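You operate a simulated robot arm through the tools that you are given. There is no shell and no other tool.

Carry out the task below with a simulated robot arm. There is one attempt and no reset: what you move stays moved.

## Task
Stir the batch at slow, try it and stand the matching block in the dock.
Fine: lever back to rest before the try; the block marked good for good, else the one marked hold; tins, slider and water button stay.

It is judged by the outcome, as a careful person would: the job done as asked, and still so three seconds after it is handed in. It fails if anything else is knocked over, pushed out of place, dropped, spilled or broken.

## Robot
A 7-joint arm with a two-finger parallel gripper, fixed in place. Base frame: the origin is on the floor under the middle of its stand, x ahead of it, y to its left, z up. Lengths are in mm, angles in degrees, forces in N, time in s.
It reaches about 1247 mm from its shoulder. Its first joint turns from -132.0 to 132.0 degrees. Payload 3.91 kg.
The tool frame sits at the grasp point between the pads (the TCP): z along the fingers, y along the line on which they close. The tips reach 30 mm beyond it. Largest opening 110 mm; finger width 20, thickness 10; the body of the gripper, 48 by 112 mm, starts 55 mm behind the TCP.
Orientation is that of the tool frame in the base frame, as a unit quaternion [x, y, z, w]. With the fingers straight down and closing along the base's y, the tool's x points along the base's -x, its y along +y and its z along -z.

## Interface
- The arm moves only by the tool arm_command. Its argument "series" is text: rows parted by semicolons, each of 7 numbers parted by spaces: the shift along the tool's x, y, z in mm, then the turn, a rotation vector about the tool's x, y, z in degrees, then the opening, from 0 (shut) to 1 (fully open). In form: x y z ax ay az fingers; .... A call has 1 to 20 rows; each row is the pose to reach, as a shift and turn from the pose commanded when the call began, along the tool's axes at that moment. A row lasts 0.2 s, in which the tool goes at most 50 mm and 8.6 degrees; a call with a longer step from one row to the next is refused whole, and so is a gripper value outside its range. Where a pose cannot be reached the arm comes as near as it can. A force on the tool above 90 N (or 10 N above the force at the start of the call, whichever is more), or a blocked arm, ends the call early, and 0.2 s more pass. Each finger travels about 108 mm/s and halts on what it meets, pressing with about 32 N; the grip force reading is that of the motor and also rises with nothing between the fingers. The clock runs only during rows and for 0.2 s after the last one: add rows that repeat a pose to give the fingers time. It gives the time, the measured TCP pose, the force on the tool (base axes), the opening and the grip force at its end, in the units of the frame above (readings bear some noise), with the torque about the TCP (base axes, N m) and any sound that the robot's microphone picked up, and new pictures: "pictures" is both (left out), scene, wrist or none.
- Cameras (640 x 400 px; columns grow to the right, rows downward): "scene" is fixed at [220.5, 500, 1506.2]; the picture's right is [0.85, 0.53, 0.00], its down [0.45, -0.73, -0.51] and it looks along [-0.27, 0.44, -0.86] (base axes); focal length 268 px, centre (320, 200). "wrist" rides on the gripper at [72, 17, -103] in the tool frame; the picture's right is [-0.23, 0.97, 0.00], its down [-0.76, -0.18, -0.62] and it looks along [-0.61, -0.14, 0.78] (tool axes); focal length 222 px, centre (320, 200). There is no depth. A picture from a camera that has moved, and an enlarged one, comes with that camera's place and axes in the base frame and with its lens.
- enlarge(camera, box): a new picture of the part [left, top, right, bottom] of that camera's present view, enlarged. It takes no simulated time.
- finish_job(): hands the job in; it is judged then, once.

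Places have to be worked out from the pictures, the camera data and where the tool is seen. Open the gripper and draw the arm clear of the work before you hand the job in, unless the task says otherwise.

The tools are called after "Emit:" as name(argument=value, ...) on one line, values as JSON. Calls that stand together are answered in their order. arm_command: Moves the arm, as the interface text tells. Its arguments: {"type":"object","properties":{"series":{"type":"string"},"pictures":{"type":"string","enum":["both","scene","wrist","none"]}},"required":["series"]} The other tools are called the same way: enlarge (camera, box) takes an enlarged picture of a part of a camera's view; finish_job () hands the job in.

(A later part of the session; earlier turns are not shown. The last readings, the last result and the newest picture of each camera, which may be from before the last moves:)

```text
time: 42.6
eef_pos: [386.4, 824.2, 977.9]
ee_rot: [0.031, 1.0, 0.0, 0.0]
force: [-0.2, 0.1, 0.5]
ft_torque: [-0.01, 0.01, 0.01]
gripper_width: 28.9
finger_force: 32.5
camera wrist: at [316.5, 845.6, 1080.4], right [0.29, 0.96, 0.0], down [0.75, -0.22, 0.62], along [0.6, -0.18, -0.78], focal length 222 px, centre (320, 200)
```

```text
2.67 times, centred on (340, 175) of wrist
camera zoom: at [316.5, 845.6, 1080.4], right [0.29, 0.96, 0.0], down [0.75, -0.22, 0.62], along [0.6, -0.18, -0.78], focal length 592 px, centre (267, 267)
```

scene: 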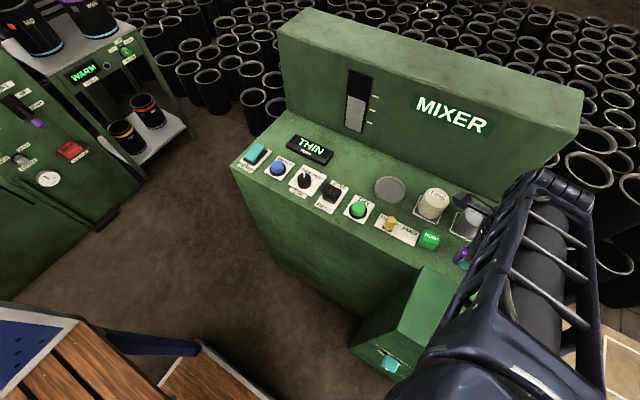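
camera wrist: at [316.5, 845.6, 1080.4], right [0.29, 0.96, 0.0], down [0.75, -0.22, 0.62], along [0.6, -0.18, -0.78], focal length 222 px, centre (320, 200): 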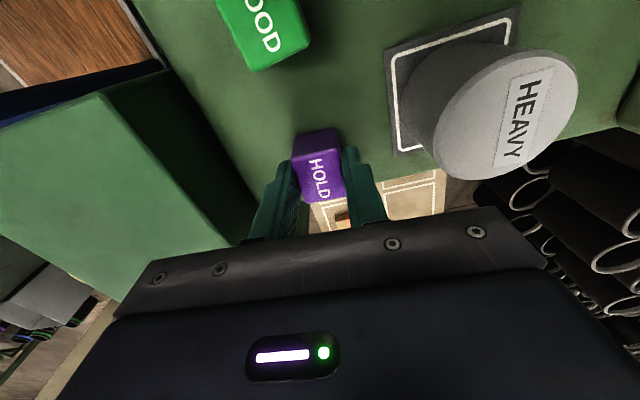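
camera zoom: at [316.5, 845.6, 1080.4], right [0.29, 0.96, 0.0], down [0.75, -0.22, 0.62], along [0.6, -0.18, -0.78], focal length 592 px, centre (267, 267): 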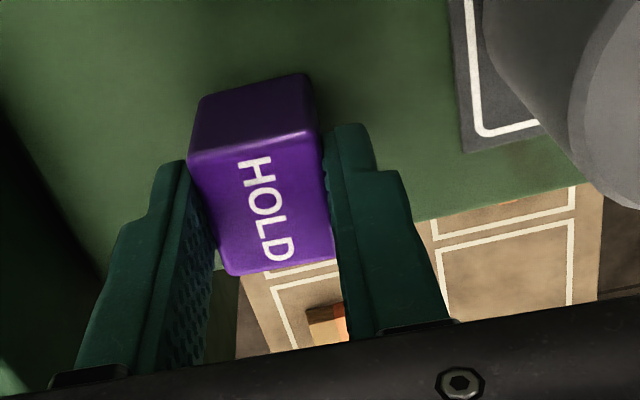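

The block is gripped (28.9 mm, 32 N) with no side load. I'll lift it well clear of the tins and carry it over to the dish.

Emit:
arm_command(series="0 0 -25 0 0 0 0.15; 0 0 -65 0 0 0 0.15; 0 0 -105 0 0 0 0.15; 0 0 -125 0 0 0 0.15; 42 14 -125 0 0 0 0.15; 85 28 -125 0 0 0 0.15; 128 43 -125 0 0 0 0.15; 172 58 -125 0 0 -1.5 0.15; 205 69 -125 0 0 -3.5 0.15; 218.4 73.4 -120 0 0 -3.5 0.15; 218.4 73.4 -120 0 0 -3.5 0.15", pictures="both")

Emit:
enlarge(camera="wrist", box=[200, 20, 460, 240])

Emit:
enlarge(camera="scene", box=[330, 120, 510, 280])

```text
time: 45.0
eef_pos: [171.9, 910.8, 1099.0]
ee_rot: [0.0, 1.0, 0.0, 0.001]
force: [-0.6, 0.7, -0.9]
ft_torque: [-0.06, 0.01, -0.02]
gripper_width: 16.5
finger_force: 0.0
camera wrist: at [100.0, 928.2, 1202.0], right [0.23, 0.97, 0.0], down [0.76, -0.18, 0.62], along [0.61, -0.14, -0.78], focal length 222 px, centre (320, 200)
```

scene: 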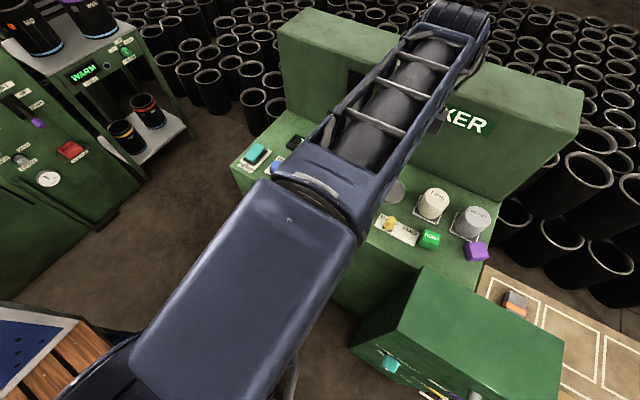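
wrist: 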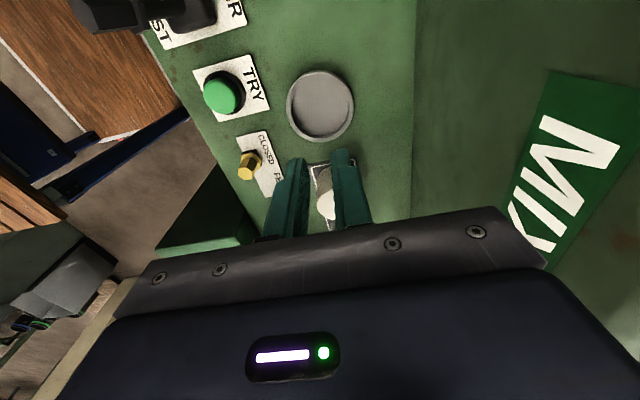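

```text
1.82 times, centred on (330, 130) of wrist
camera zoom: at [100.0, 928.2, 1202.0], right [0.23, 0.97, 0.0], down [0.76, -0.18, 0.62], along [0.61, -0.14, -0.78], focal length 404 px, centre (302, 327)
```

zoom: 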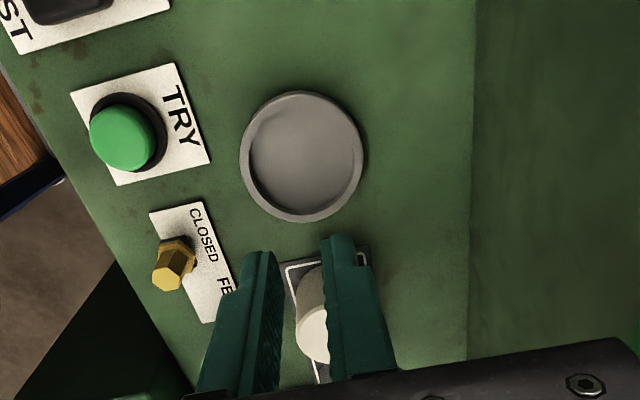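

```text
2.50 times, centred on (420, 200) of scene
camera zoom: at [220.5, 500.0, 1506.2], right [0.85, 0.53, 0.0], down [0.45, -0.73, -0.51], along [-0.27, 0.44, -0.86], focal length 669 px, centre (70, 200)
```

zoom: 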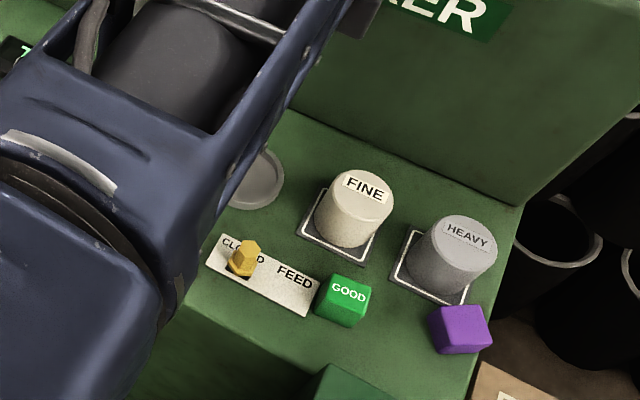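

The gripper reads 16.5 mm with no force, and the scene shows the purple block back near the right end of the panel: it slipped out during the lift. I'll go back over it, opened, to see how it lies.

Emit:
arm_command(series="-35 -20 0 0 0 0 0.4; -70 -40 0 0 0 0 0.7; -105 -60 0 0 0 0 1; -140 -80 0 0 0 0 1; -165 -95 0 0 0 0 1; -165 -95 0 0 0 0 1", pictures="both")

Emit:
enlarge(camera="wrist", box=[220, 20, 460, 230])

Emit:
enlarge(camera="scene", box=[400, 200, 520, 280])

```text
time: 46.4
eef_pos: [338.0, 816.4, 1096.3]
ee_rot: [-0.002, 1.0, 0.0, 0.0]
force: [-0.3, 0.5, -0.9]
ft_torque: [-0.01, 0.0, 0.0]
gripper_width: 109.7
finger_force: 0.0
camera wrist: at [266.4, 832.4, 1200.3], right [0.23, 0.97, 0.0], down [0.76, -0.18, 0.62], along [0.61, -0.14, -0.78], focal length 222 px, centre (320, 200)
```

scene: 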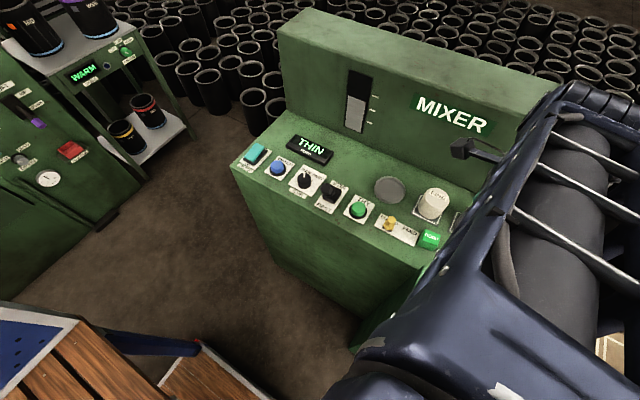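
wrist: 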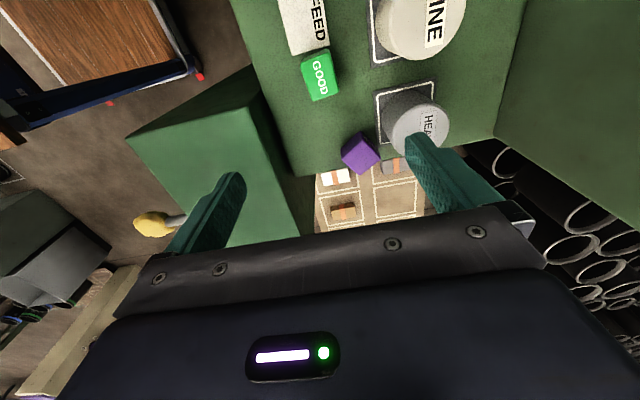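

```text
1.90 times, centred on (340, 125) of wrist
camera zoom: at [266.4, 832.4, 1200.3], right [0.23, 0.97, 0.0], down [0.76, -0.18, 0.62], along [0.61, -0.14, -0.78], focal length 423 px, centre (282, 343)
```

zoom: 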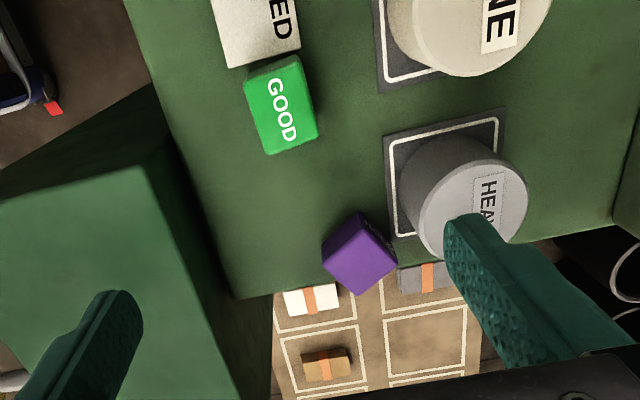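

```text
5.00 times, centred on (460, 240) of scene
camera zoom: at [220.5, 500.0, 1506.2], right [0.85, 0.53, 0.0], down [0.45, -0.73, -0.51], along [-0.27, 0.44, -0.86], focal length 1338 px, centre (-380, 0)
```

zoom: 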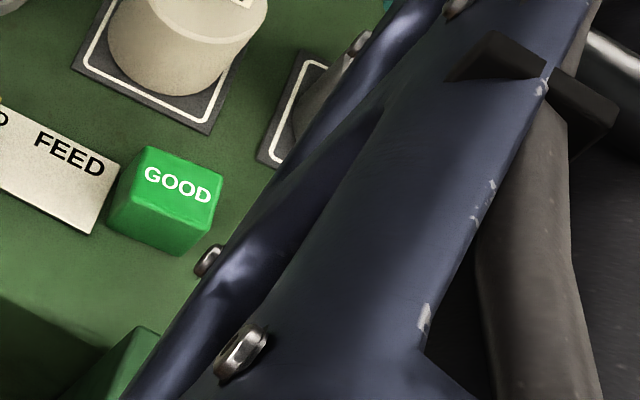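

The block tumbled and lies turned about 45° near the panel's right end, with its lettering no longer on top. I'll take a closer view before touching it again.

Emit:
arm_command(series="-10 0 25 0 0 0 1; -15 0 40 0 0 0 1; -15 0 40 0 0 0 1", pictures="both")

Emit:
enlarge(camera="wrist", box=[280, 80, 440, 220])

```text
time: 47.2
eef_pos: [353.5, 816.9, 1057.8]
ee_rot: [0.0, 1.0, 0.001, 0.0]
force: [0.0, -0.1, 0.3]
ft_torque: [-0.03, 0.01, -0.04]
gripper_width: 110.2
finger_force: 0.1
camera wrist: at [282.7, 833.9, 1161.6], right [0.23, 0.97, 0.0], down [0.76, -0.18, 0.62], along [0.61, -0.14, -0.78], focal length 222 px, centre (320, 200)
```

scene: 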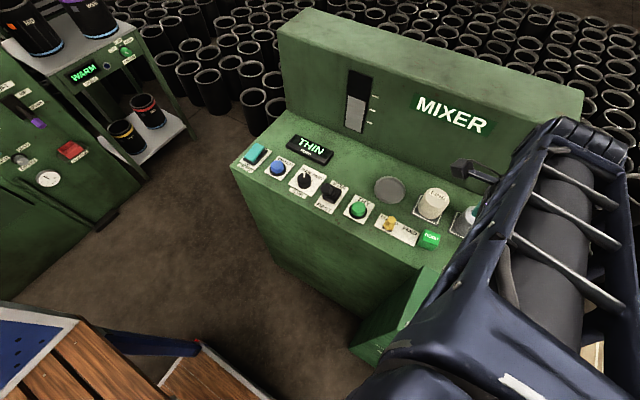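
wrist: 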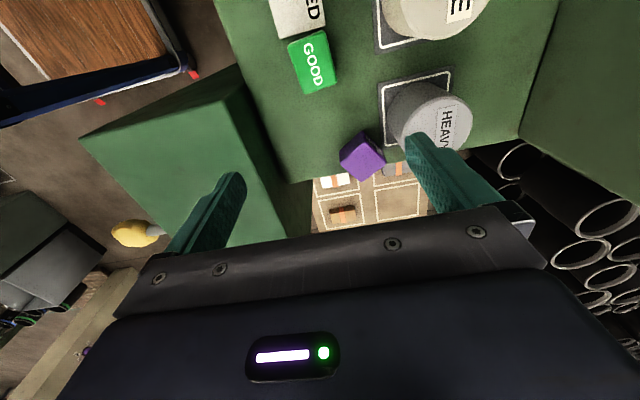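

```text
2.86 times, centred on (360, 150) of wrist
camera zoom: at [282.7, 833.9, 1161.6], right [0.23, 0.97, 0.0], down [0.76, -0.18, 0.62], along [0.61, -0.14, -0.78], focal length 635 px, centre (206, 343)
```

zoom: 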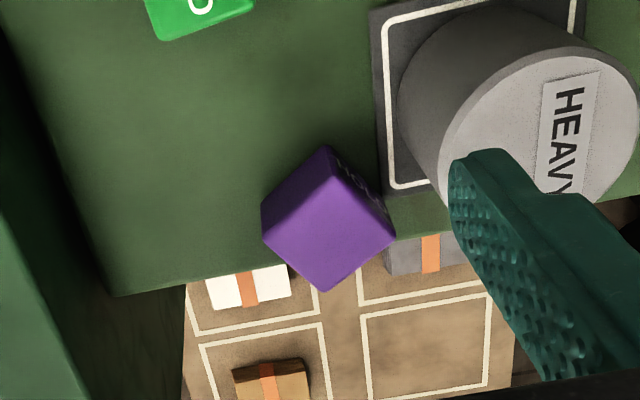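

The HOLD lettering now faces −x/+y on the block's side, so I want to grip it, tip it back upright and set it down in the dish. First I'll test in free air whether the arm can yaw +90° and then tilt the fingers outward.

Emit:
arm_command(series="5 0 -40 0 0 7.5 0.6; 20 0 -80 0 0 15 0.6; 40 0 -115 0 0 22.5 0.6; 60 -5 -140 0 0 30 0.6; 80 -10 -145 0 0 37.5 0.6; 100 -15 -150 0 0 45 0.6; 120 -20 -150 0 0 52.5 0.6; 140 -20 -150 0 0 60 0.6; 155 -20 -150 0 0 67.5 0.6; 155 -20 -150 0 0 75 0.6; 155 -20 -150 0 0 82.5 0.6; 155 -20 -150 0 0 90 0.6; 155 -20 -150 0 0 90 0.6", pictures="both")

Emit:
enlarge(camera="scene", box=[400, 200, 520, 280])

```text
time: 50.0
eef_pos: [198.2, 795.6, 1205.6]
ee_rot: [0.707, 0.707, -0.001, 0.0]
force: [-0.8, 0.2, -0.7]
ft_torque: [-0.01, -0.01, 0.02]
gripper_width: 66.0
finger_force: 0.0
camera wrist: at [215.5, 868.3, 1308.9], right [0.97, -0.23, 0.0], down [-0.18, -0.76, 0.62], along [-0.14, -0.61, -0.78], focal length 222 px, centre (320, 200)
```

scene: 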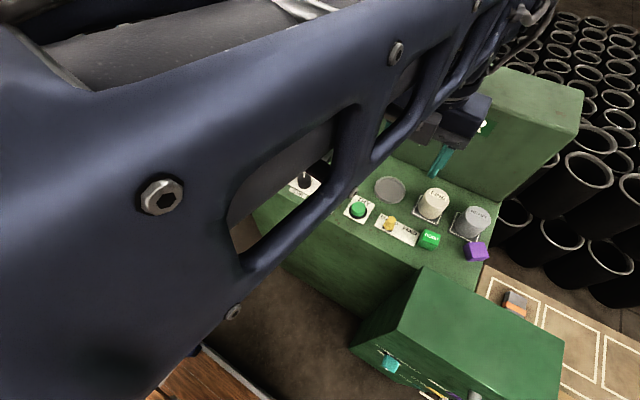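
wrist: 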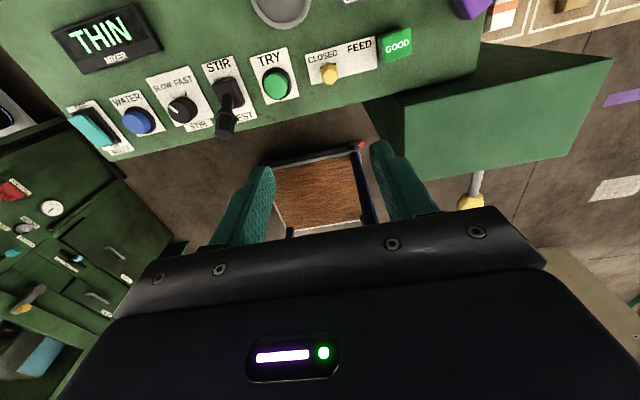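

```text
5.00 times, centred on (460, 240) of scene
camera zoom: at [220.5, 500.0, 1506.2], right [0.85, 0.53, 0.0], down [0.45, -0.73, -0.51], along [-0.27, 0.44, -0.86], focal length 1338 px, centre (-380, 0)
```

zoom: 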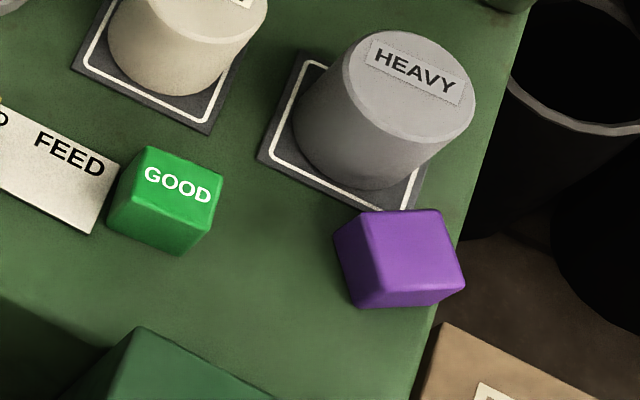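

Yaw +90° works. Now I'll test tilting +65° about the closing axis here in free air.

Emit:
arm_command(series="0 0 0 0 8.2 0 0.6; 0 0 0 0 16.4 0 0.6; 0 0 0 0 24.6 0 0.6; 0 0 0 0 32.8 0 0.6; 0 0 0 0 41 0 0.6; 0 0 0 0 49.2 0 0.6; 0 0 0 0 57.4 0 0.6; 0 0 0 0 65 0 0.6; 0 0 0 0 65 0 0.6", pictures="both")

```text
time: 52.0
eef_pos: [198.9, 796.0, 1207.0]
ee_rot: [0.597, 0.596, 0.381, -0.38]
force: [1.6, -0.2, -0.3]
ft_torque: [-0.04, 0.03, 0.15]
gripper_width: 65.9
finger_force: 0.1
camera wrist: at [218.2, 732.4, 1316.1], right [0.97, -0.1, -0.21], down [-0.18, -0.89, -0.43], along [-0.14, 0.45, -0.88], focal length 222 px, centre (320, 200)
```

scene: 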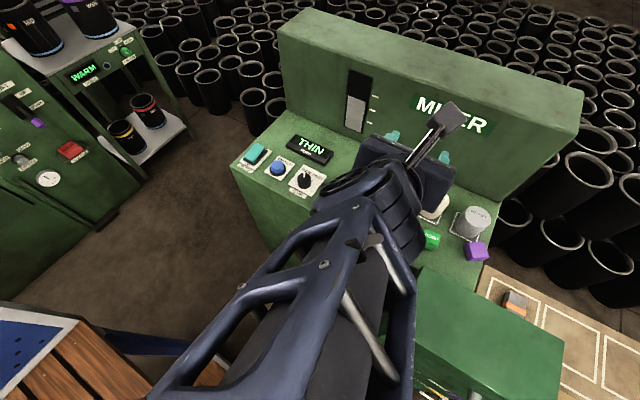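
wrist: 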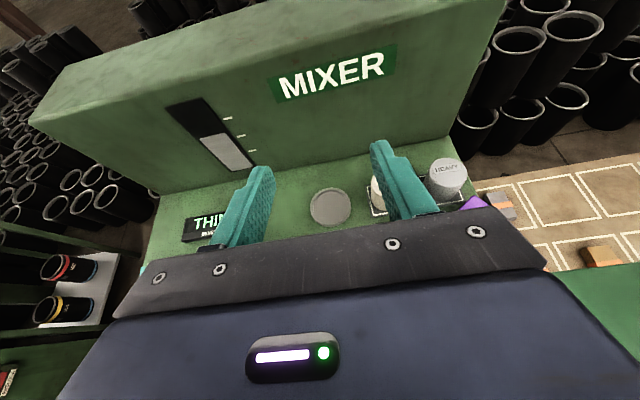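

The tilt is reachable. I'll undo it and come back over the fallen block with the tool yawed so the fingers line up with its 34 mm faces.

Emit:
arm_command(series="0 0 0 0 -8.2 0 0.6; 0 0 0 0 -16.4 0 0.6; 0 0 0 0 -24.6 0 0.6; 0 0 0 0 -32.8 0 0.6; 0 0 0 0 -41 0 0.6; 0 0 0 0 -49.2 0 0.6; 0 0 0 0 -57.4 0 0.6; 0 0 0 0 -65 0 0.6; 0 0 0 0 -65 0 0.6", pictures="none")

```text
time: 54.0
eef_pos: [198.5, 796.1, 1205.6]
ee_rot: [0.707, 0.707, -0.001, 0.001]
force: [-0.9, 0.5, -0.1]
ft_torque: [-0.02, 0.01, -0.01]
gripper_width: 66.0
finger_force: 0.0
```

The tool is vertical again. Now I'll move over the block at about (397, 854) and yaw back by 34°.

Emit:
arm_command(series="10 33 20 0 0 -6 0.6; 20 66 40 0 0 -12 0.6; 30 100 60 0 0 -18 0.6; 40 134 80 0 0 -24 0.6; 50 168 100 0 0 -30 0.6; 58 198.5 120 0 0 -34.1 0.6; 58 198.5 127 0 0 -34.1 0.6; 58 198.5 127 0 0 -34.1 0.6", pictures="both")

Emit:
enlarge(camera="wrist", box=[240, 60, 420, 220])

```text
time: 55.8
eef_pos: [393.1, 854.3, 1080.8]
ee_rot: [0.468, 0.884, 0.0, 0.0]
force: [0.3, 0.1, 0.4]
ft_torque: [0.02, -0.01, 0.0]
gripper_width: 66.0
finger_force: 0.2
camera wrist: at [368.0, 924.9, 1183.4], right [0.93, 0.36, 0.0], down [0.28, -0.73, 0.62], along [0.22, -0.58, -0.78], focal length 222 px, centre (320, 200)
```

scene: 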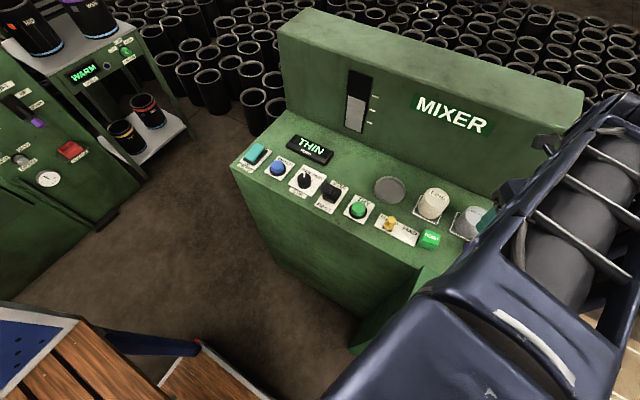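
wrist: 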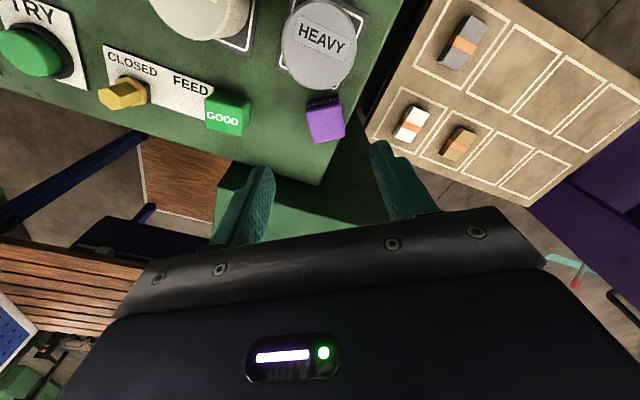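

```text
2.50 times, centred on (330, 140) of wrist
camera zoom: at [368.0, 924.9, 1183.4], right [0.93, 0.36, 0.0], down [0.28, -0.73, 0.62], along [0.22, -0.58, -0.78], focal length 555 px, centre (295, 350)
```

zoom: 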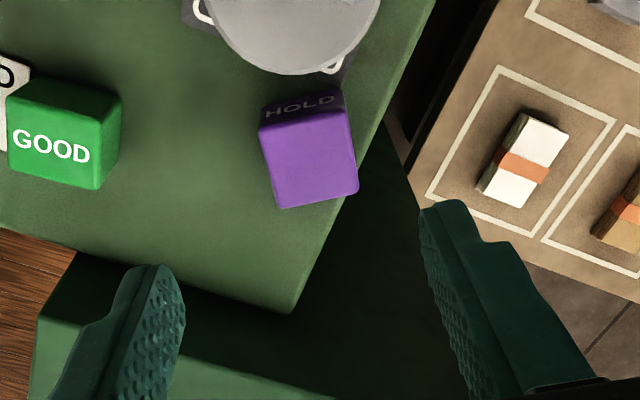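

The HOLD lettering faces the camera side, and the block is offset about (−7, +5) mm in the tool frame. I'll correct so the grip sits slightly toward its lettered face, and descend part-way.

Emit:
arm_command(series="-2.2 4.9 30 0 0 1.5 0.55; -2.2 4.9 60 0 0 1.5 0.55; -2.2 4.9 85 0 0 1.5 0.55; -2.2 4.9 85 0 0 1.5 0.55", pictures="both")

Emit:
enlarge(camera="wrist", box=[240, 80, 420, 240])

```text
time: 56.8
eef_pos: [401.4, 855.9, 994.7]
ee_rot: [0.48, 0.877, 0.001, 0.0]
force: [-0.5, -0.1, -0.1]
ft_torque: [0.0, 0.01, 0.0]
gripper_width: 60.6
finger_force: 0.1
camera wrist: at [377.4, 926.3, 1098.2], right [0.94, 0.33, 0.0], down [0.26, -0.74, 0.62], along [0.21, -0.59, -0.78], focal length 222 px, centre (320, 200)
```

scene: 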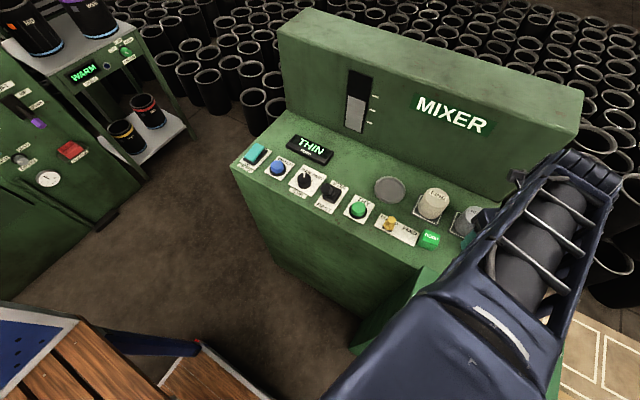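
wrist: 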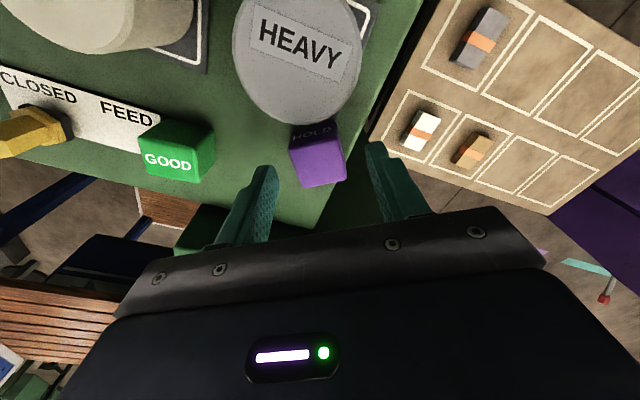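

```text
2.50 times, centred on (330, 160) of wrist
camera zoom: at [377.4, 926.3, 1098.2], right [0.94, 0.33, 0.0], down [0.26, -0.74, 0.62], along [0.21, -0.59, -0.78], focal length 555 px, centre (295, 300)
```

zoom: 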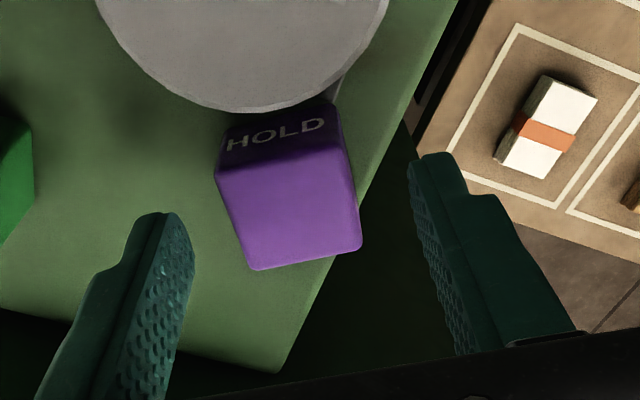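

The block is now well aligned (within 1° and about 1.5 mm). I'll descend slowly to near the panel, watching for contact.

Emit:
arm_command(series="1.4 -1.3 12 0 0 0 0.55; 1.4 -1.3 20 0 0 0 0.55; 1.4 -1.3 25 0 0 0 0.55; 1.4 -1.3 28 0 0 0 0.55; 1.4 -1.3 28 0 0 0 0.55", pictures="wrist")

Emit:
enlarge(camera="wrist", box=[220, 100, 420, 240])

```text
time: 58.0
eef_pos: [400.5, 853.7, 966.6]
ee_rot: [0.48, 0.877, 0.0, 0.0]
force: [0.1, -0.2, -0.7]
ft_torque: [0.0, -0.01, 0.02]
gripper_width: 60.4
finger_force: 0.1
camera wrist: at [376.9, 925.4, 1070.2], right [0.94, 0.33, 0.0], down [0.26, -0.74, 0.62], along [0.21, -0.59, -0.78], focal length 222 px, centre (320, 200)
```

wrist: 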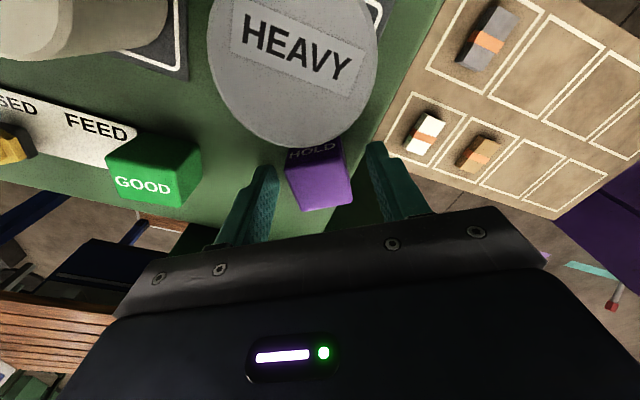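

```text
2.86 times, centred on (320, 170) of wrist
camera zoom: at [376.9, 925.4, 1070.2], right [0.94, 0.33, 0.0], down [0.26, -0.74, 0.62], along [0.21, -0.59, -0.78], focal length 635 px, centre (320, 286)
```

zoom: 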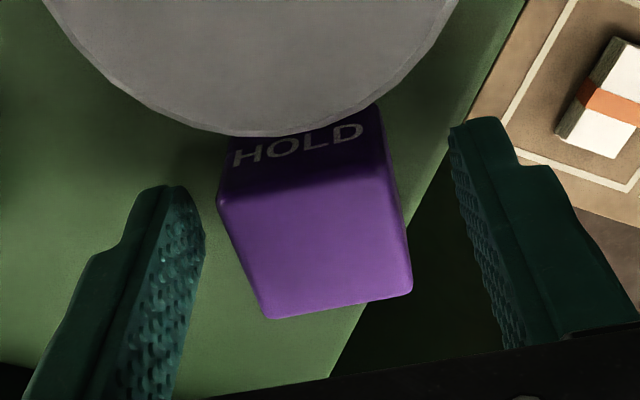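

The tips are about 5 mm above the panel with no contact. I'll close on the block here.

Emit:
arm_command(series="0 0 1.5 0 0 0 0.4; 0 0 1.5 0 0 0 0.3; 0 0 1.5 0 0 0 0.1; 0 0 1.5 0 0 0 0; 0 0 1.5 0 0 0 0", pictures="wrist")

Emit:
enlarge(camera="wrist", box=[220, 100, 420, 240])

```text
time: 59.2
eef_pos: [401.4, 854.0, 964.4]
ee_rot: [0.481, 0.877, 0.0, 0.001]
force: [0.8, 0.6, -0.4]
ft_torque: [0.03, -0.02, 0.02]
gripper_width: 34.9
finger_force: 32.2
camera wrist: at [376.5, 925.2, 1068.6], right [0.94, 0.33, 0.0], down [0.26, -0.74, 0.62], along [0.21, -0.59, -0.78], focal length 222 px, centre (320, 200)
```

wrist: 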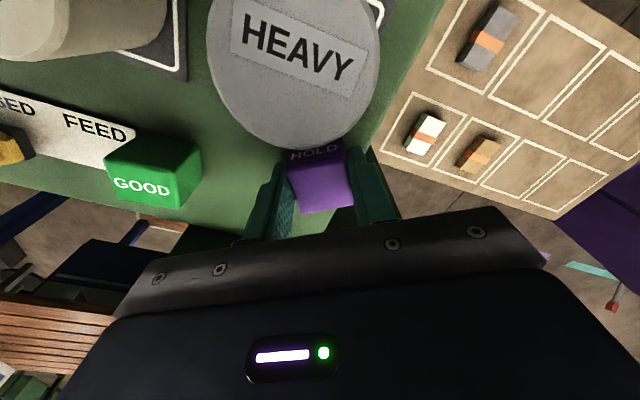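

```text
2.86 times, centred on (320, 170) of wrist
camera zoom: at [376.5, 925.2, 1068.6], right [0.94, 0.33, 0.0], down [0.26, -0.74, 0.62], along [0.21, -0.59, -0.78], focal length 635 px, centre (320, 286)
```

zoom: 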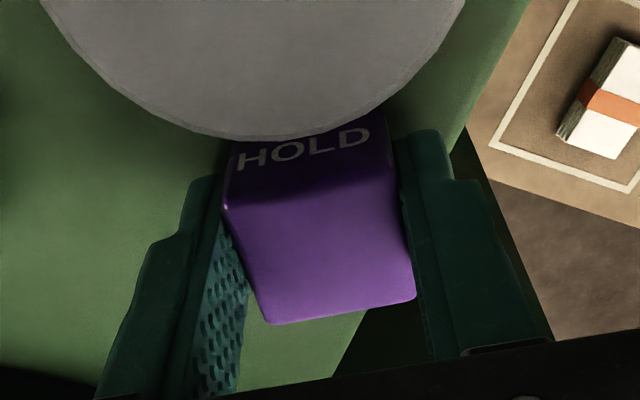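

Gripped at 34.9 mm. I'll lift very slowly by 20 mm and check that it holds this time.

Emit:
arm_command(series="0 0 -2 0 0 0 0; 0 0 -5 0 0 0 0; 0 0 -9 0 0 0 0; 0 0 -13 0 0 0 0; 0 0 -17 0 0 0 0; 0 0 -20 0 0 0 0; 0 0 -20 0 0 0 0", pictures="wrist")

Emit:
enlarge(camera="wrist", box=[220, 100, 420, 240])

```text
time: 60.8
eef_pos: [399.1, 853.8, 983.5]
ee_rot: [0.48, 0.877, 0.0, 0.0]
force: [-0.5, 0.2, -0.9]
ft_torque: [-0.03, 0.01, -0.01]
gripper_width: 34.9
finger_force: 31.9
camera wrist: at [375.9, 924.9, 1087.1], right [0.94, 0.33, 0.0], down [0.26, -0.74, 0.62], along [0.21, -0.59, -0.78], focal length 222 px, centre (320, 200)
```

wrist: 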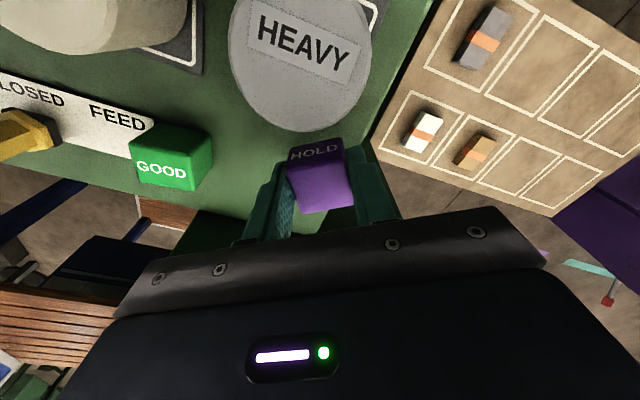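

```text
2.86 times, centred on (320, 170) of wrist
camera zoom: at [375.9, 924.9, 1087.1], right [0.94, 0.33, 0.0], down [0.26, -0.74, 0.62], along [0.21, -0.59, -0.78], focal length 635 px, centre (320, 286)
```

zoom: 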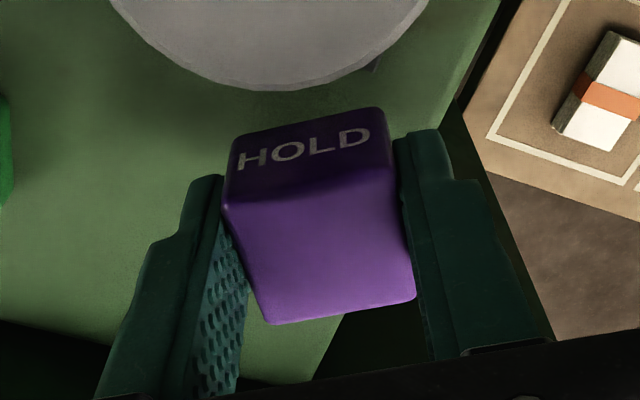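

It holds steady. I'll continue lifting at a gentle pace to clear the tins.

Emit:
arm_command(series="0 0 -6 0 0 0 0; 0 0 -14 0 0 0 0; 0 0 -23 0 0 0 0; 0 0 -32 0 0 0 0; 0 0 -41 0 0 0 0; 0 0 -50 0 0 0 0; 0 0 -59 0 0 0 0; 0 0 -68 0 0 0 0; 0 0 -77 0 0 0 0; 0 0 -86 0 0 0 0; 0 0 -95 0 0 0 0; 0 0 -103 0 0 0 0; 0 0 -109 0 0 0 0; 0 0 -112 0 0 0 0; 0 0 -112 0 0 0 0", pictures="both")

Emit:
enlarge(camera="wrist", box=[220, 100, 420, 240])

```text
time: 64.0
eef_pos: [399.8, 854.0, 1096.0]
ee_rot: [0.48, 0.877, 0.0, 0.0]
force: [-0.3, 0.7, -1.1]
ft_torque: [-0.01, 0.02, 0.0]
gripper_width: 35.2
finger_force: 32.2
camera wrist: at [376.1, 925.0, 1199.6], right [0.94, 0.33, 0.0], down [0.26, -0.74, 0.62], along [0.21, -0.59, -0.78], focal length 222 px, centre (320, 200)
```

scene: 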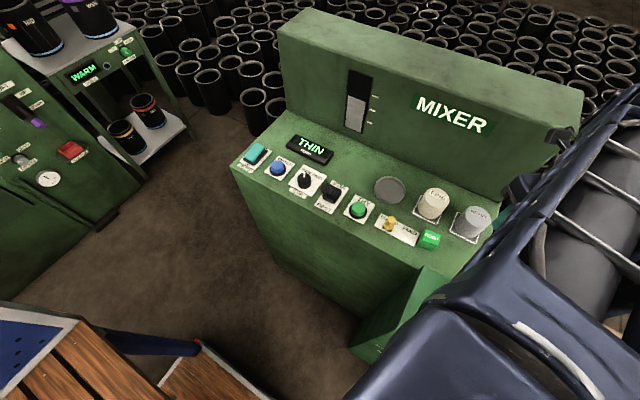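
wrist: 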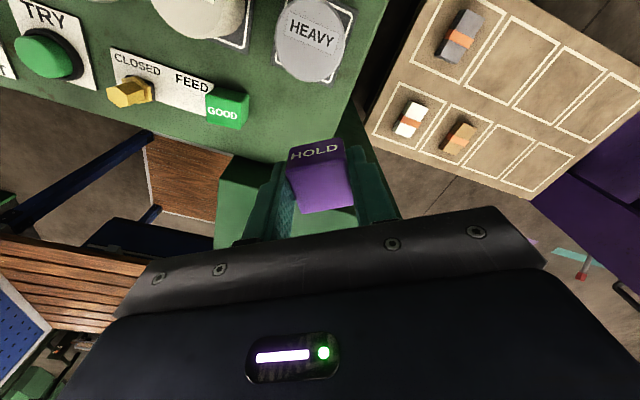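

```text
2.86 times, centred on (320, 170) of wrist
camera zoom: at [376.1, 925.0, 1199.6], right [0.94, 0.33, 0.0], down [0.26, -0.74, 0.62], along [0.21, -0.59, -0.78], focal length 635 px, centre (320, 286)
```

zoom: 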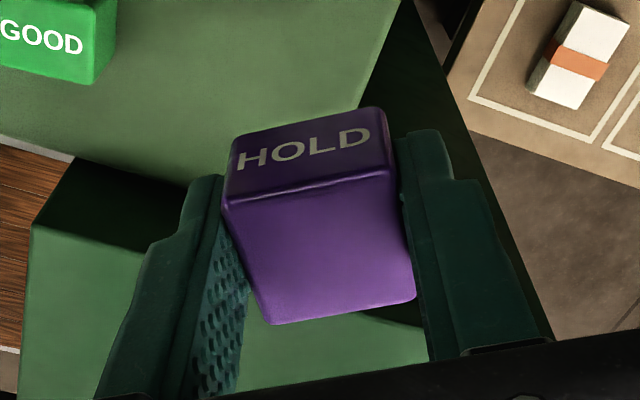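

The block is held firmly (35.2 mm, 32 N). I'll carry it gently to above the dish while yawing so its lettered face points toward +y, ready to tip up.

Emit:
arm_command(series="4 -5 0 0 0 1 0; 12 -14.7 0 0 0 3 0; 21 -25.8 0 0 0 5 0; 30 -36.9 0 0 0 7 0; 39 -47.9 0 0 0 9 0; 48 -59 0 0 0 11 0; 57 -70 0 0 0 13 0; 66 -81 0 0 0 15 0; 75 -92.2 0 0 0 17 0; 84 -103.2 0 0 0 19 0; 93 -114.3 0 0 0 21 0; 102 -125.3 0 0 0 23 0; 111 -136.4 0 0 0 25 0; 119 -146.2 0 0 0 27 0; 127 -156 0 0 0 29 0; 134 -164.6 0 0 0 30.5 0; 139 -170.8 0 0 0 31.5 0; 143 -175.7 0 0 0 32.6 0; 144.3 -177.3 0 0 0 32.6 0; 144.3 -177.3 0 0 0 32.6 0", pictures="both")

Emit:
enlarge(camera="wrist", box=[200, 40, 440, 240])

```text
time: 68.2
eef_pos: [173.2, 881.0, 1095.7]
ee_rot: [0.707, 0.707, 0.0, 0.0]
force: [-0.9, 0.4, -0.7]
ft_torque: [0.05, -0.01, 0.0]
gripper_width: 34.9
finger_force: 32.6
camera wrist: at [191.0, 954.2, 1199.4], right [0.97, -0.23, 0.0], down [-0.18, -0.76, 0.62], along [-0.14, -0.61, -0.78], focal length 222 px, centre (320, 200)
```

scene: 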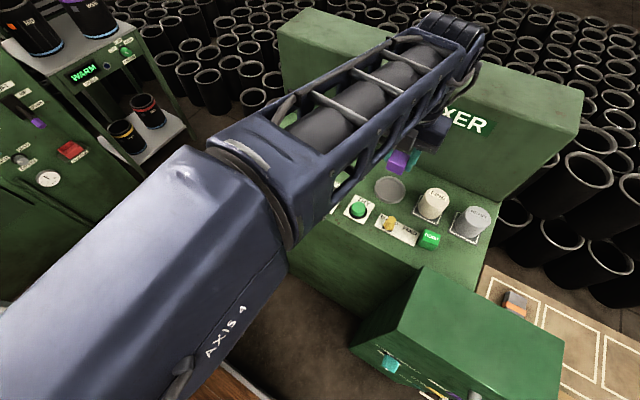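
wrist: 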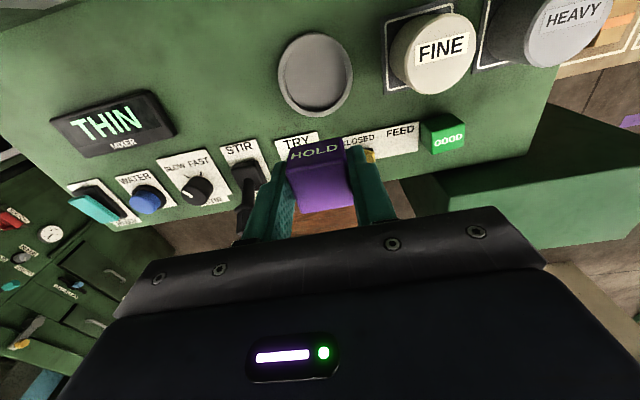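

```text
2.00 times, centred on (320, 140) of wrist
camera zoom: at [191.0, 954.2, 1199.4], right [0.97, -0.23, 0.0], down [-0.18, -0.76, 0.62], along [-0.14, -0.61, -0.78], focal length 444 px, centre (320, 320)
```

zoom: 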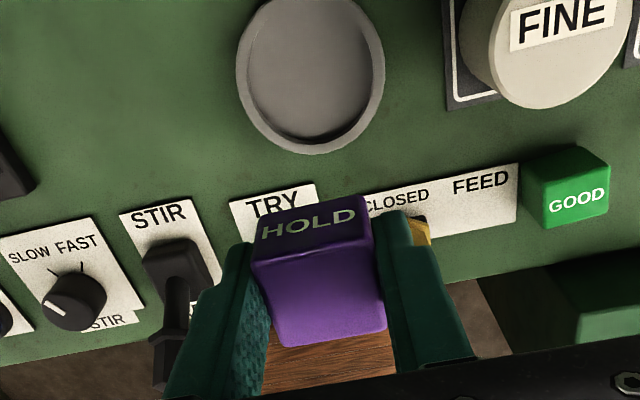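

Still held. With the fingers pointing +y the hand would pass too close over the yellow slider, so I'd rather approach the dish from the clear −x side. I'll test in air whether the arm can yaw further.

Emit:
arm_command(series="0 0 0 0 0 2 0; 0 0 0 0 0 6 0; 0 0 0 0 0 11 0; 0 0 0 0 0 16 0; 0 0 0 0 0 21 0; 0 0 0 0 0 26 0; 0 0 0 0 0 31 0; 0 0 0 0 0 36 0; 0 0 0 0 0 41 0; 0 0 0 0 0 46 0; 0 0 0 0 0 50 0; 0 0 0 0 0 50 0", pictures="both")

```text
time: 70.8
eef_pos: [215.6, 729.7, 1129.2]
ee_rot: [0.914, 0.406, 0.006, 0.008]
force: [0.5, 0.3, -2.4]
ft_torque: [-0.12, 0.05, -0.02]
gripper_width: 34.9
finger_force: 32.4
out of reach, approached as far as the arm can: row 6, 7, 8, 9, 10, 11, 12
camera wrist: at [276.0, 773.1, 1233.4], right [0.57, -0.82, 0.02], down [-0.65, -0.44, 0.62], along [-0.5, -0.36, -0.79], focal length 222 px, centre (320, 200)
```

scene: 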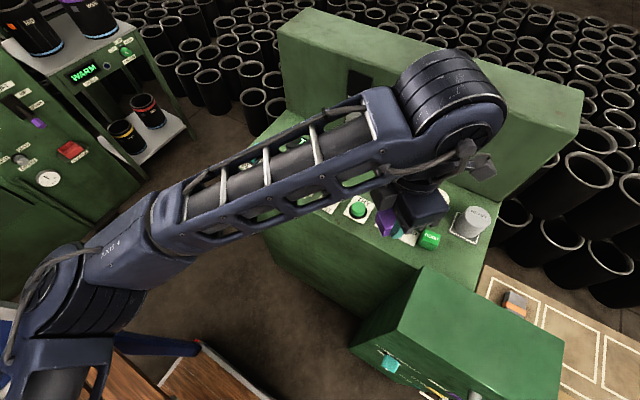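
wrist: 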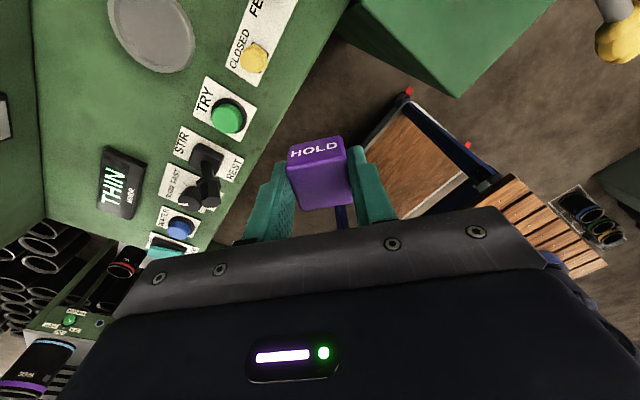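

The arm runs out of reach at about 115° yaw and drifted off, still holding the block. I'll undo the yaw slowly.

Emit:
arm_command(series="0 0 0 0 0 -2 0; 0 0 0 0 0 -5 0; 0 0 0 0 0 -8 0; 0 0 0 0 0 -11 0; 0 0 0 0 0 -14 0; 0 0 0 0 0 -17 0; 0 0 0 0 0 -20 0; 0 0 0 0 0 -23 0; 0 0 0 0 0 -26 0; 0 0 0 0 0 -29 0; 0 0 0 0 0 -32 0; 0 0 0 0 0 -35 0; 0 0 0 0 0 -38 0; 0 0 0 0 0 -41 0; 0 0 0 0 0 -44 0; 0 0 0 0 0 -47 0; 0 0 0 0 0 -50 0; 0 0 0 0 0 -50 0", pictures="both")

Emit:
enlarge(camera="wrist", box=[200, 40, 440, 240])

```text
time: 74.6
eef_pos: [219.5, 726.4, 1125.2]
ee_rot: [0.656, 0.755, 0.002, 0.009]
force: [-0.4, 0.2, 0.0]
ft_torque: [0.0, 0.04, 0.0]
gripper_width: 34.9
finger_force: 32.4
camera wrist: at [225.2, 800.6, 1227.7], right [1.0, -0.09, 0.02], down [-0.08, -0.77, 0.63], along [-0.04, -0.63, -0.78], focal length 222 px, centre (320, 200)
```

scene: 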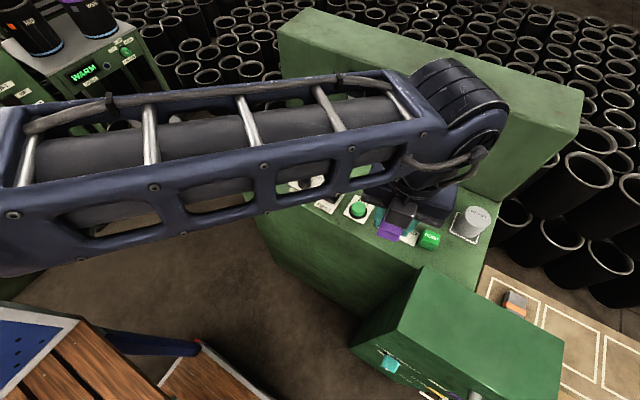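
wrist: 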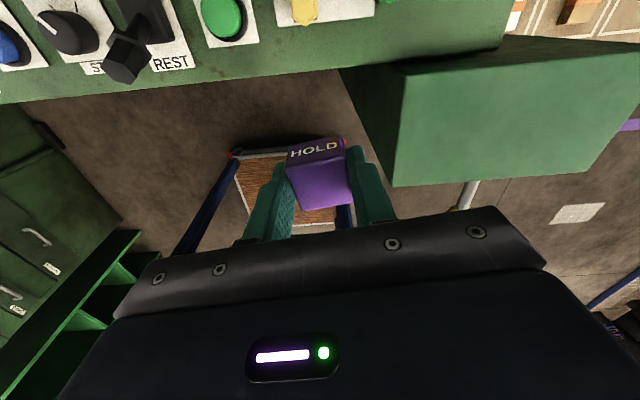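

```text
2.00 times, centred on (320, 140) of wrist
camera zoom: at [225.2, 800.6, 1227.7], right [1.0, -0.09, 0.02], down [-0.08, -0.77, 0.63], along [-0.04, -0.63, -0.78], focal length 444 px, centre (320, 320)
```

zoom: 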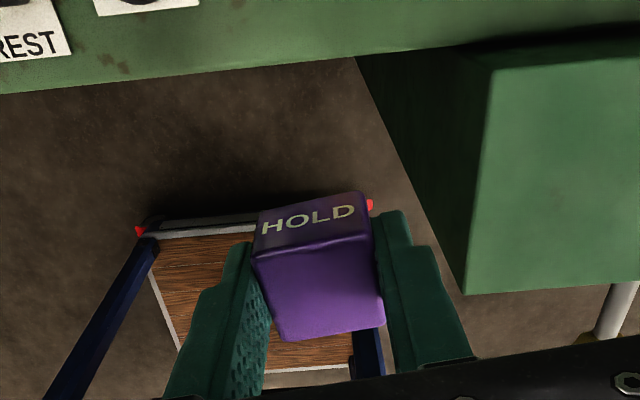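

The arm took its actual pose as the new reference, and the block is still firmly held. Tipping works best in two stages: lay the block on the free panel area near (90, 905), re-grip it with the hand leaning back, then rotate it upright into the dish. I'll carry it slowly there, squaring the tool up.

Emit:
arm_command(series="4 -2 0 0 0 -1.6 0; 14 -8 0 0 0.1 -5.7 0; 25 -14 0 0 0.1 -10.2 0; 36 -20 0 0 0.2 -15 0; 47 -26 0 0 0.3 -19.7 0; 58 -32 0 0.1 0.3 -24.3 0; 69 -38 0 0.1 0.4 -29 0; 80 -44 0 0.1 0.5 -33.5 0; 91 -50.5 0 0.1 0.5 -38 0; 102 -56.5 0 0.1 0.6 -42.7 0; 113 -62.6 2 0.1 0.6 -47.3 0; 124 -68.7 4 0.2 0.7 -52 0; 135 -74.8 6 0.2 0.8 -56.5 0; 146 -80.9 8 0.2 0.8 -61 0; 157 -87 10 0.2 0.9 -65.8 0; 168 -93 12 0.2 0.9 -70.4 0; 178 -98.6 14 0.2 1 -74.6 0; 188 -104 15 0.25 1 -78.8 0; 195.5 -108.3 15 0.25 1.1 -81.9 0; 195.5 -108.3 15 0.25 1.1 -81.9 0", pictures="both")

Emit:
enlarge(camera="wrist", box=[200, 0, 460, 240])

```text
time: 78.8
eef_pos: [85.0, 904.9, 1106.1]
ee_rot: [0.001, 1.0, 0.0, 0.001]
force: [-0.2, -0.5, 0.3]
ft_torque: [-0.01, 0.02, 0.02]
gripper_width: 34.9
finger_force: 32.3
camera wrist: at [13.4, 921.5, 1210.2], right [0.23, 0.97, 0.0], down [0.76, -0.18, 0.62], along [0.61, -0.14, -0.78], focal length 222 px, centre (320, 200)
```

scene: 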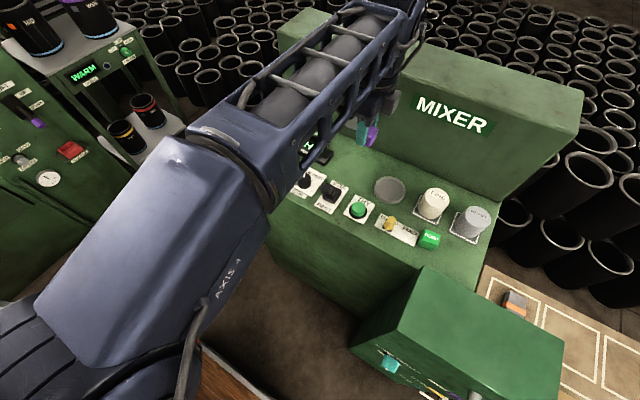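
wrist: 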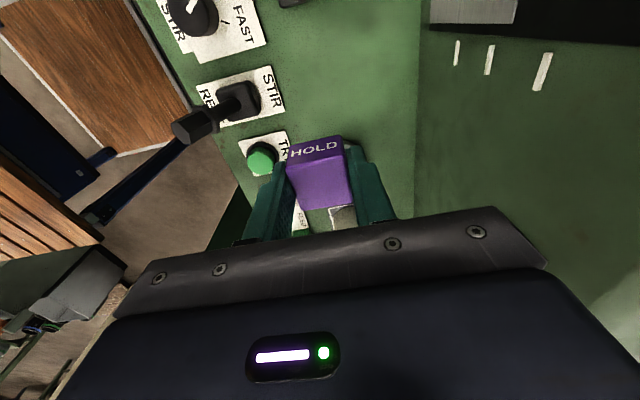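

```text
1.67 times, centred on (330, 120) of wrist
camera zoom: at [13.4, 921.5, 1210.2], right [0.23, 0.97, 0.0], down [0.76, -0.18, 0.62], along [0.61, -0.14, -0.78], focal length 370 px, centre (303, 333)
```

zoom: 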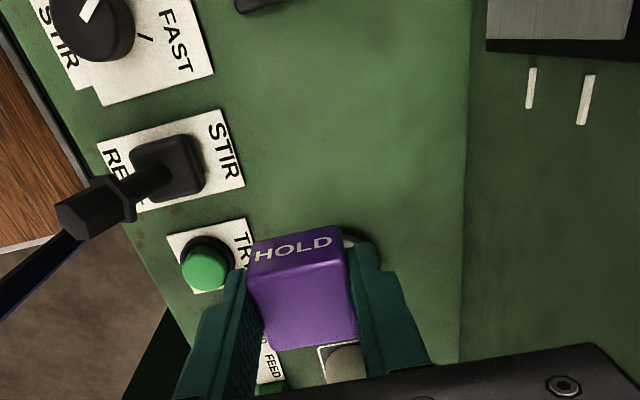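

Over the free patch of panel now. I'll lower the block gently to about 10 mm above it.

Emit:
arm_command(series="0 0 5 0 0 0 0; 0 0 14 0 0 0 0; 0 0 24 0 0 0 0; 0 0 34 0 0 0 0; 0 0 44 0 0 0 0; 0 0 54 0 0 0 0; 0 0 64 0 0 0 0; 0 0 74 0 0 0 0; 0 0 84 0 0 0 0; 0 0 94 0 0 0 0; 0 0 104 0 0 0 0; 0 0 113 0 0 0 0; 0 0 120 0 0 0 0; 0 0 126 0 0 0 0; 0 0 130 0 0 0 0; 0 0 132 0 0 0 0; 0 0 132 0 0 0 0", pictures="both")

Emit:
enlarge(camera="wrist", box=[200, 0, 460, 240])

```text
time: 82.4
eef_pos: [86.0, 904.8, 973.1]
ee_rot: [0.002, 1.0, 0.0, 0.0]
force: [0.8, 0.6, -0.7]
ft_torque: [-0.01, -0.02, -0.01]
gripper_width: 34.8
finger_force: 31.7
camera wrist: at [14.7, 922.1, 1076.6], right [0.23, 0.97, 0.0], down [0.76, -0.18, 0.62], along [0.61, -0.14, -0.78], focal length 222 px, centre (320, 200)
```

scene: 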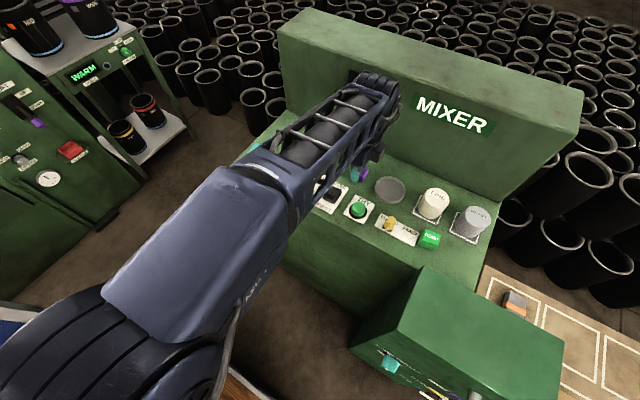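
wrist: 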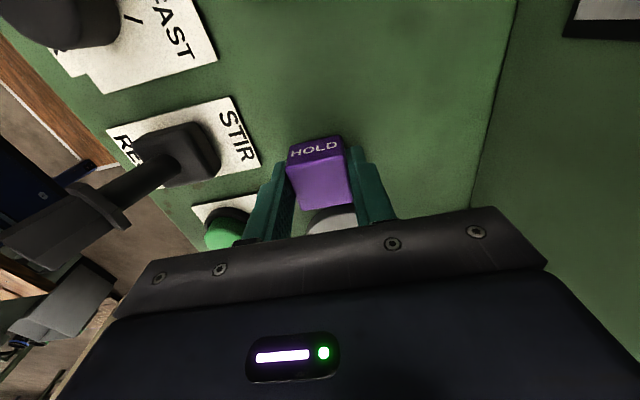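

```text
1.67 times, centred on (330, 120) of wrist
camera zoom: at [14.7, 922.1, 1076.6], right [0.23, 0.97, 0.0], down [0.76, -0.18, 0.62], along [0.61, -0.14, -0.78], focal length 370 px, centre (303, 333)
```

zoom: 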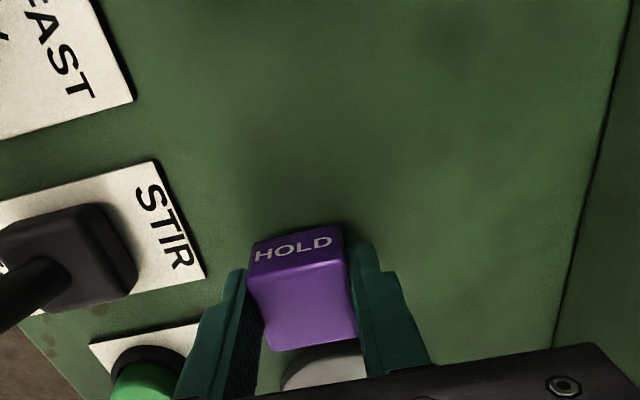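

Clear all round. I'll lower the last millimetres in small steps and check for contact.

Emit:
arm_command(series="0 0 3 0 0 0 0; 0 0 5 0 0 0 0; 0 0 6.5 0 0 0 0; 0 0 7.5 0 0 0 0; 0 0 8.5 0 0 0 0; 0 0 8.5 0 0 0 0", pictures="none")

```text
time: 83.8
eef_pos: [84.5, 903.7, 966.8]
ee_rot: [0.001, 1.0, 0.0, 0.0]
force: [-1.0, -0.1, 2.7]
ft_torque: [0.01, 0.02, -0.01]
gripper_width: 34.9
finger_force: 31.7
```

Emit:
arm_command(series="0 0 0.7 0 0 0 0; 0 0 1.4 0 0 0 0; 0 0 1.4 0 0 0 0", pictures="wrist")

```text
time: 84.6
eef_pos: [85.6, 904.4, 966.3]
ee_rot: [0.002, 1.0, 0.0, 0.001]
force: [1.3, 0.9, 16.7]
ft_torque: [0.0, -0.4, 0.02]
gripper_width: 34.9
finger_force: 31.8
camera wrist: at [14.2, 921.6, 1069.2], right [0.23, 0.97, 0.0], down [0.76, -0.18, 0.62], along [0.61, -0.14, -0.78], focal length 222 px, centre (320, 200)
```

wrist: 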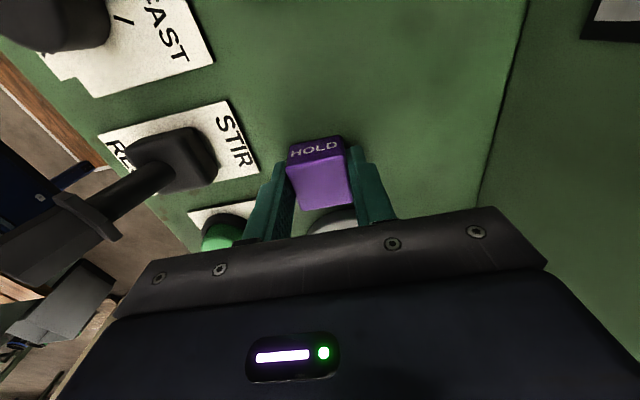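

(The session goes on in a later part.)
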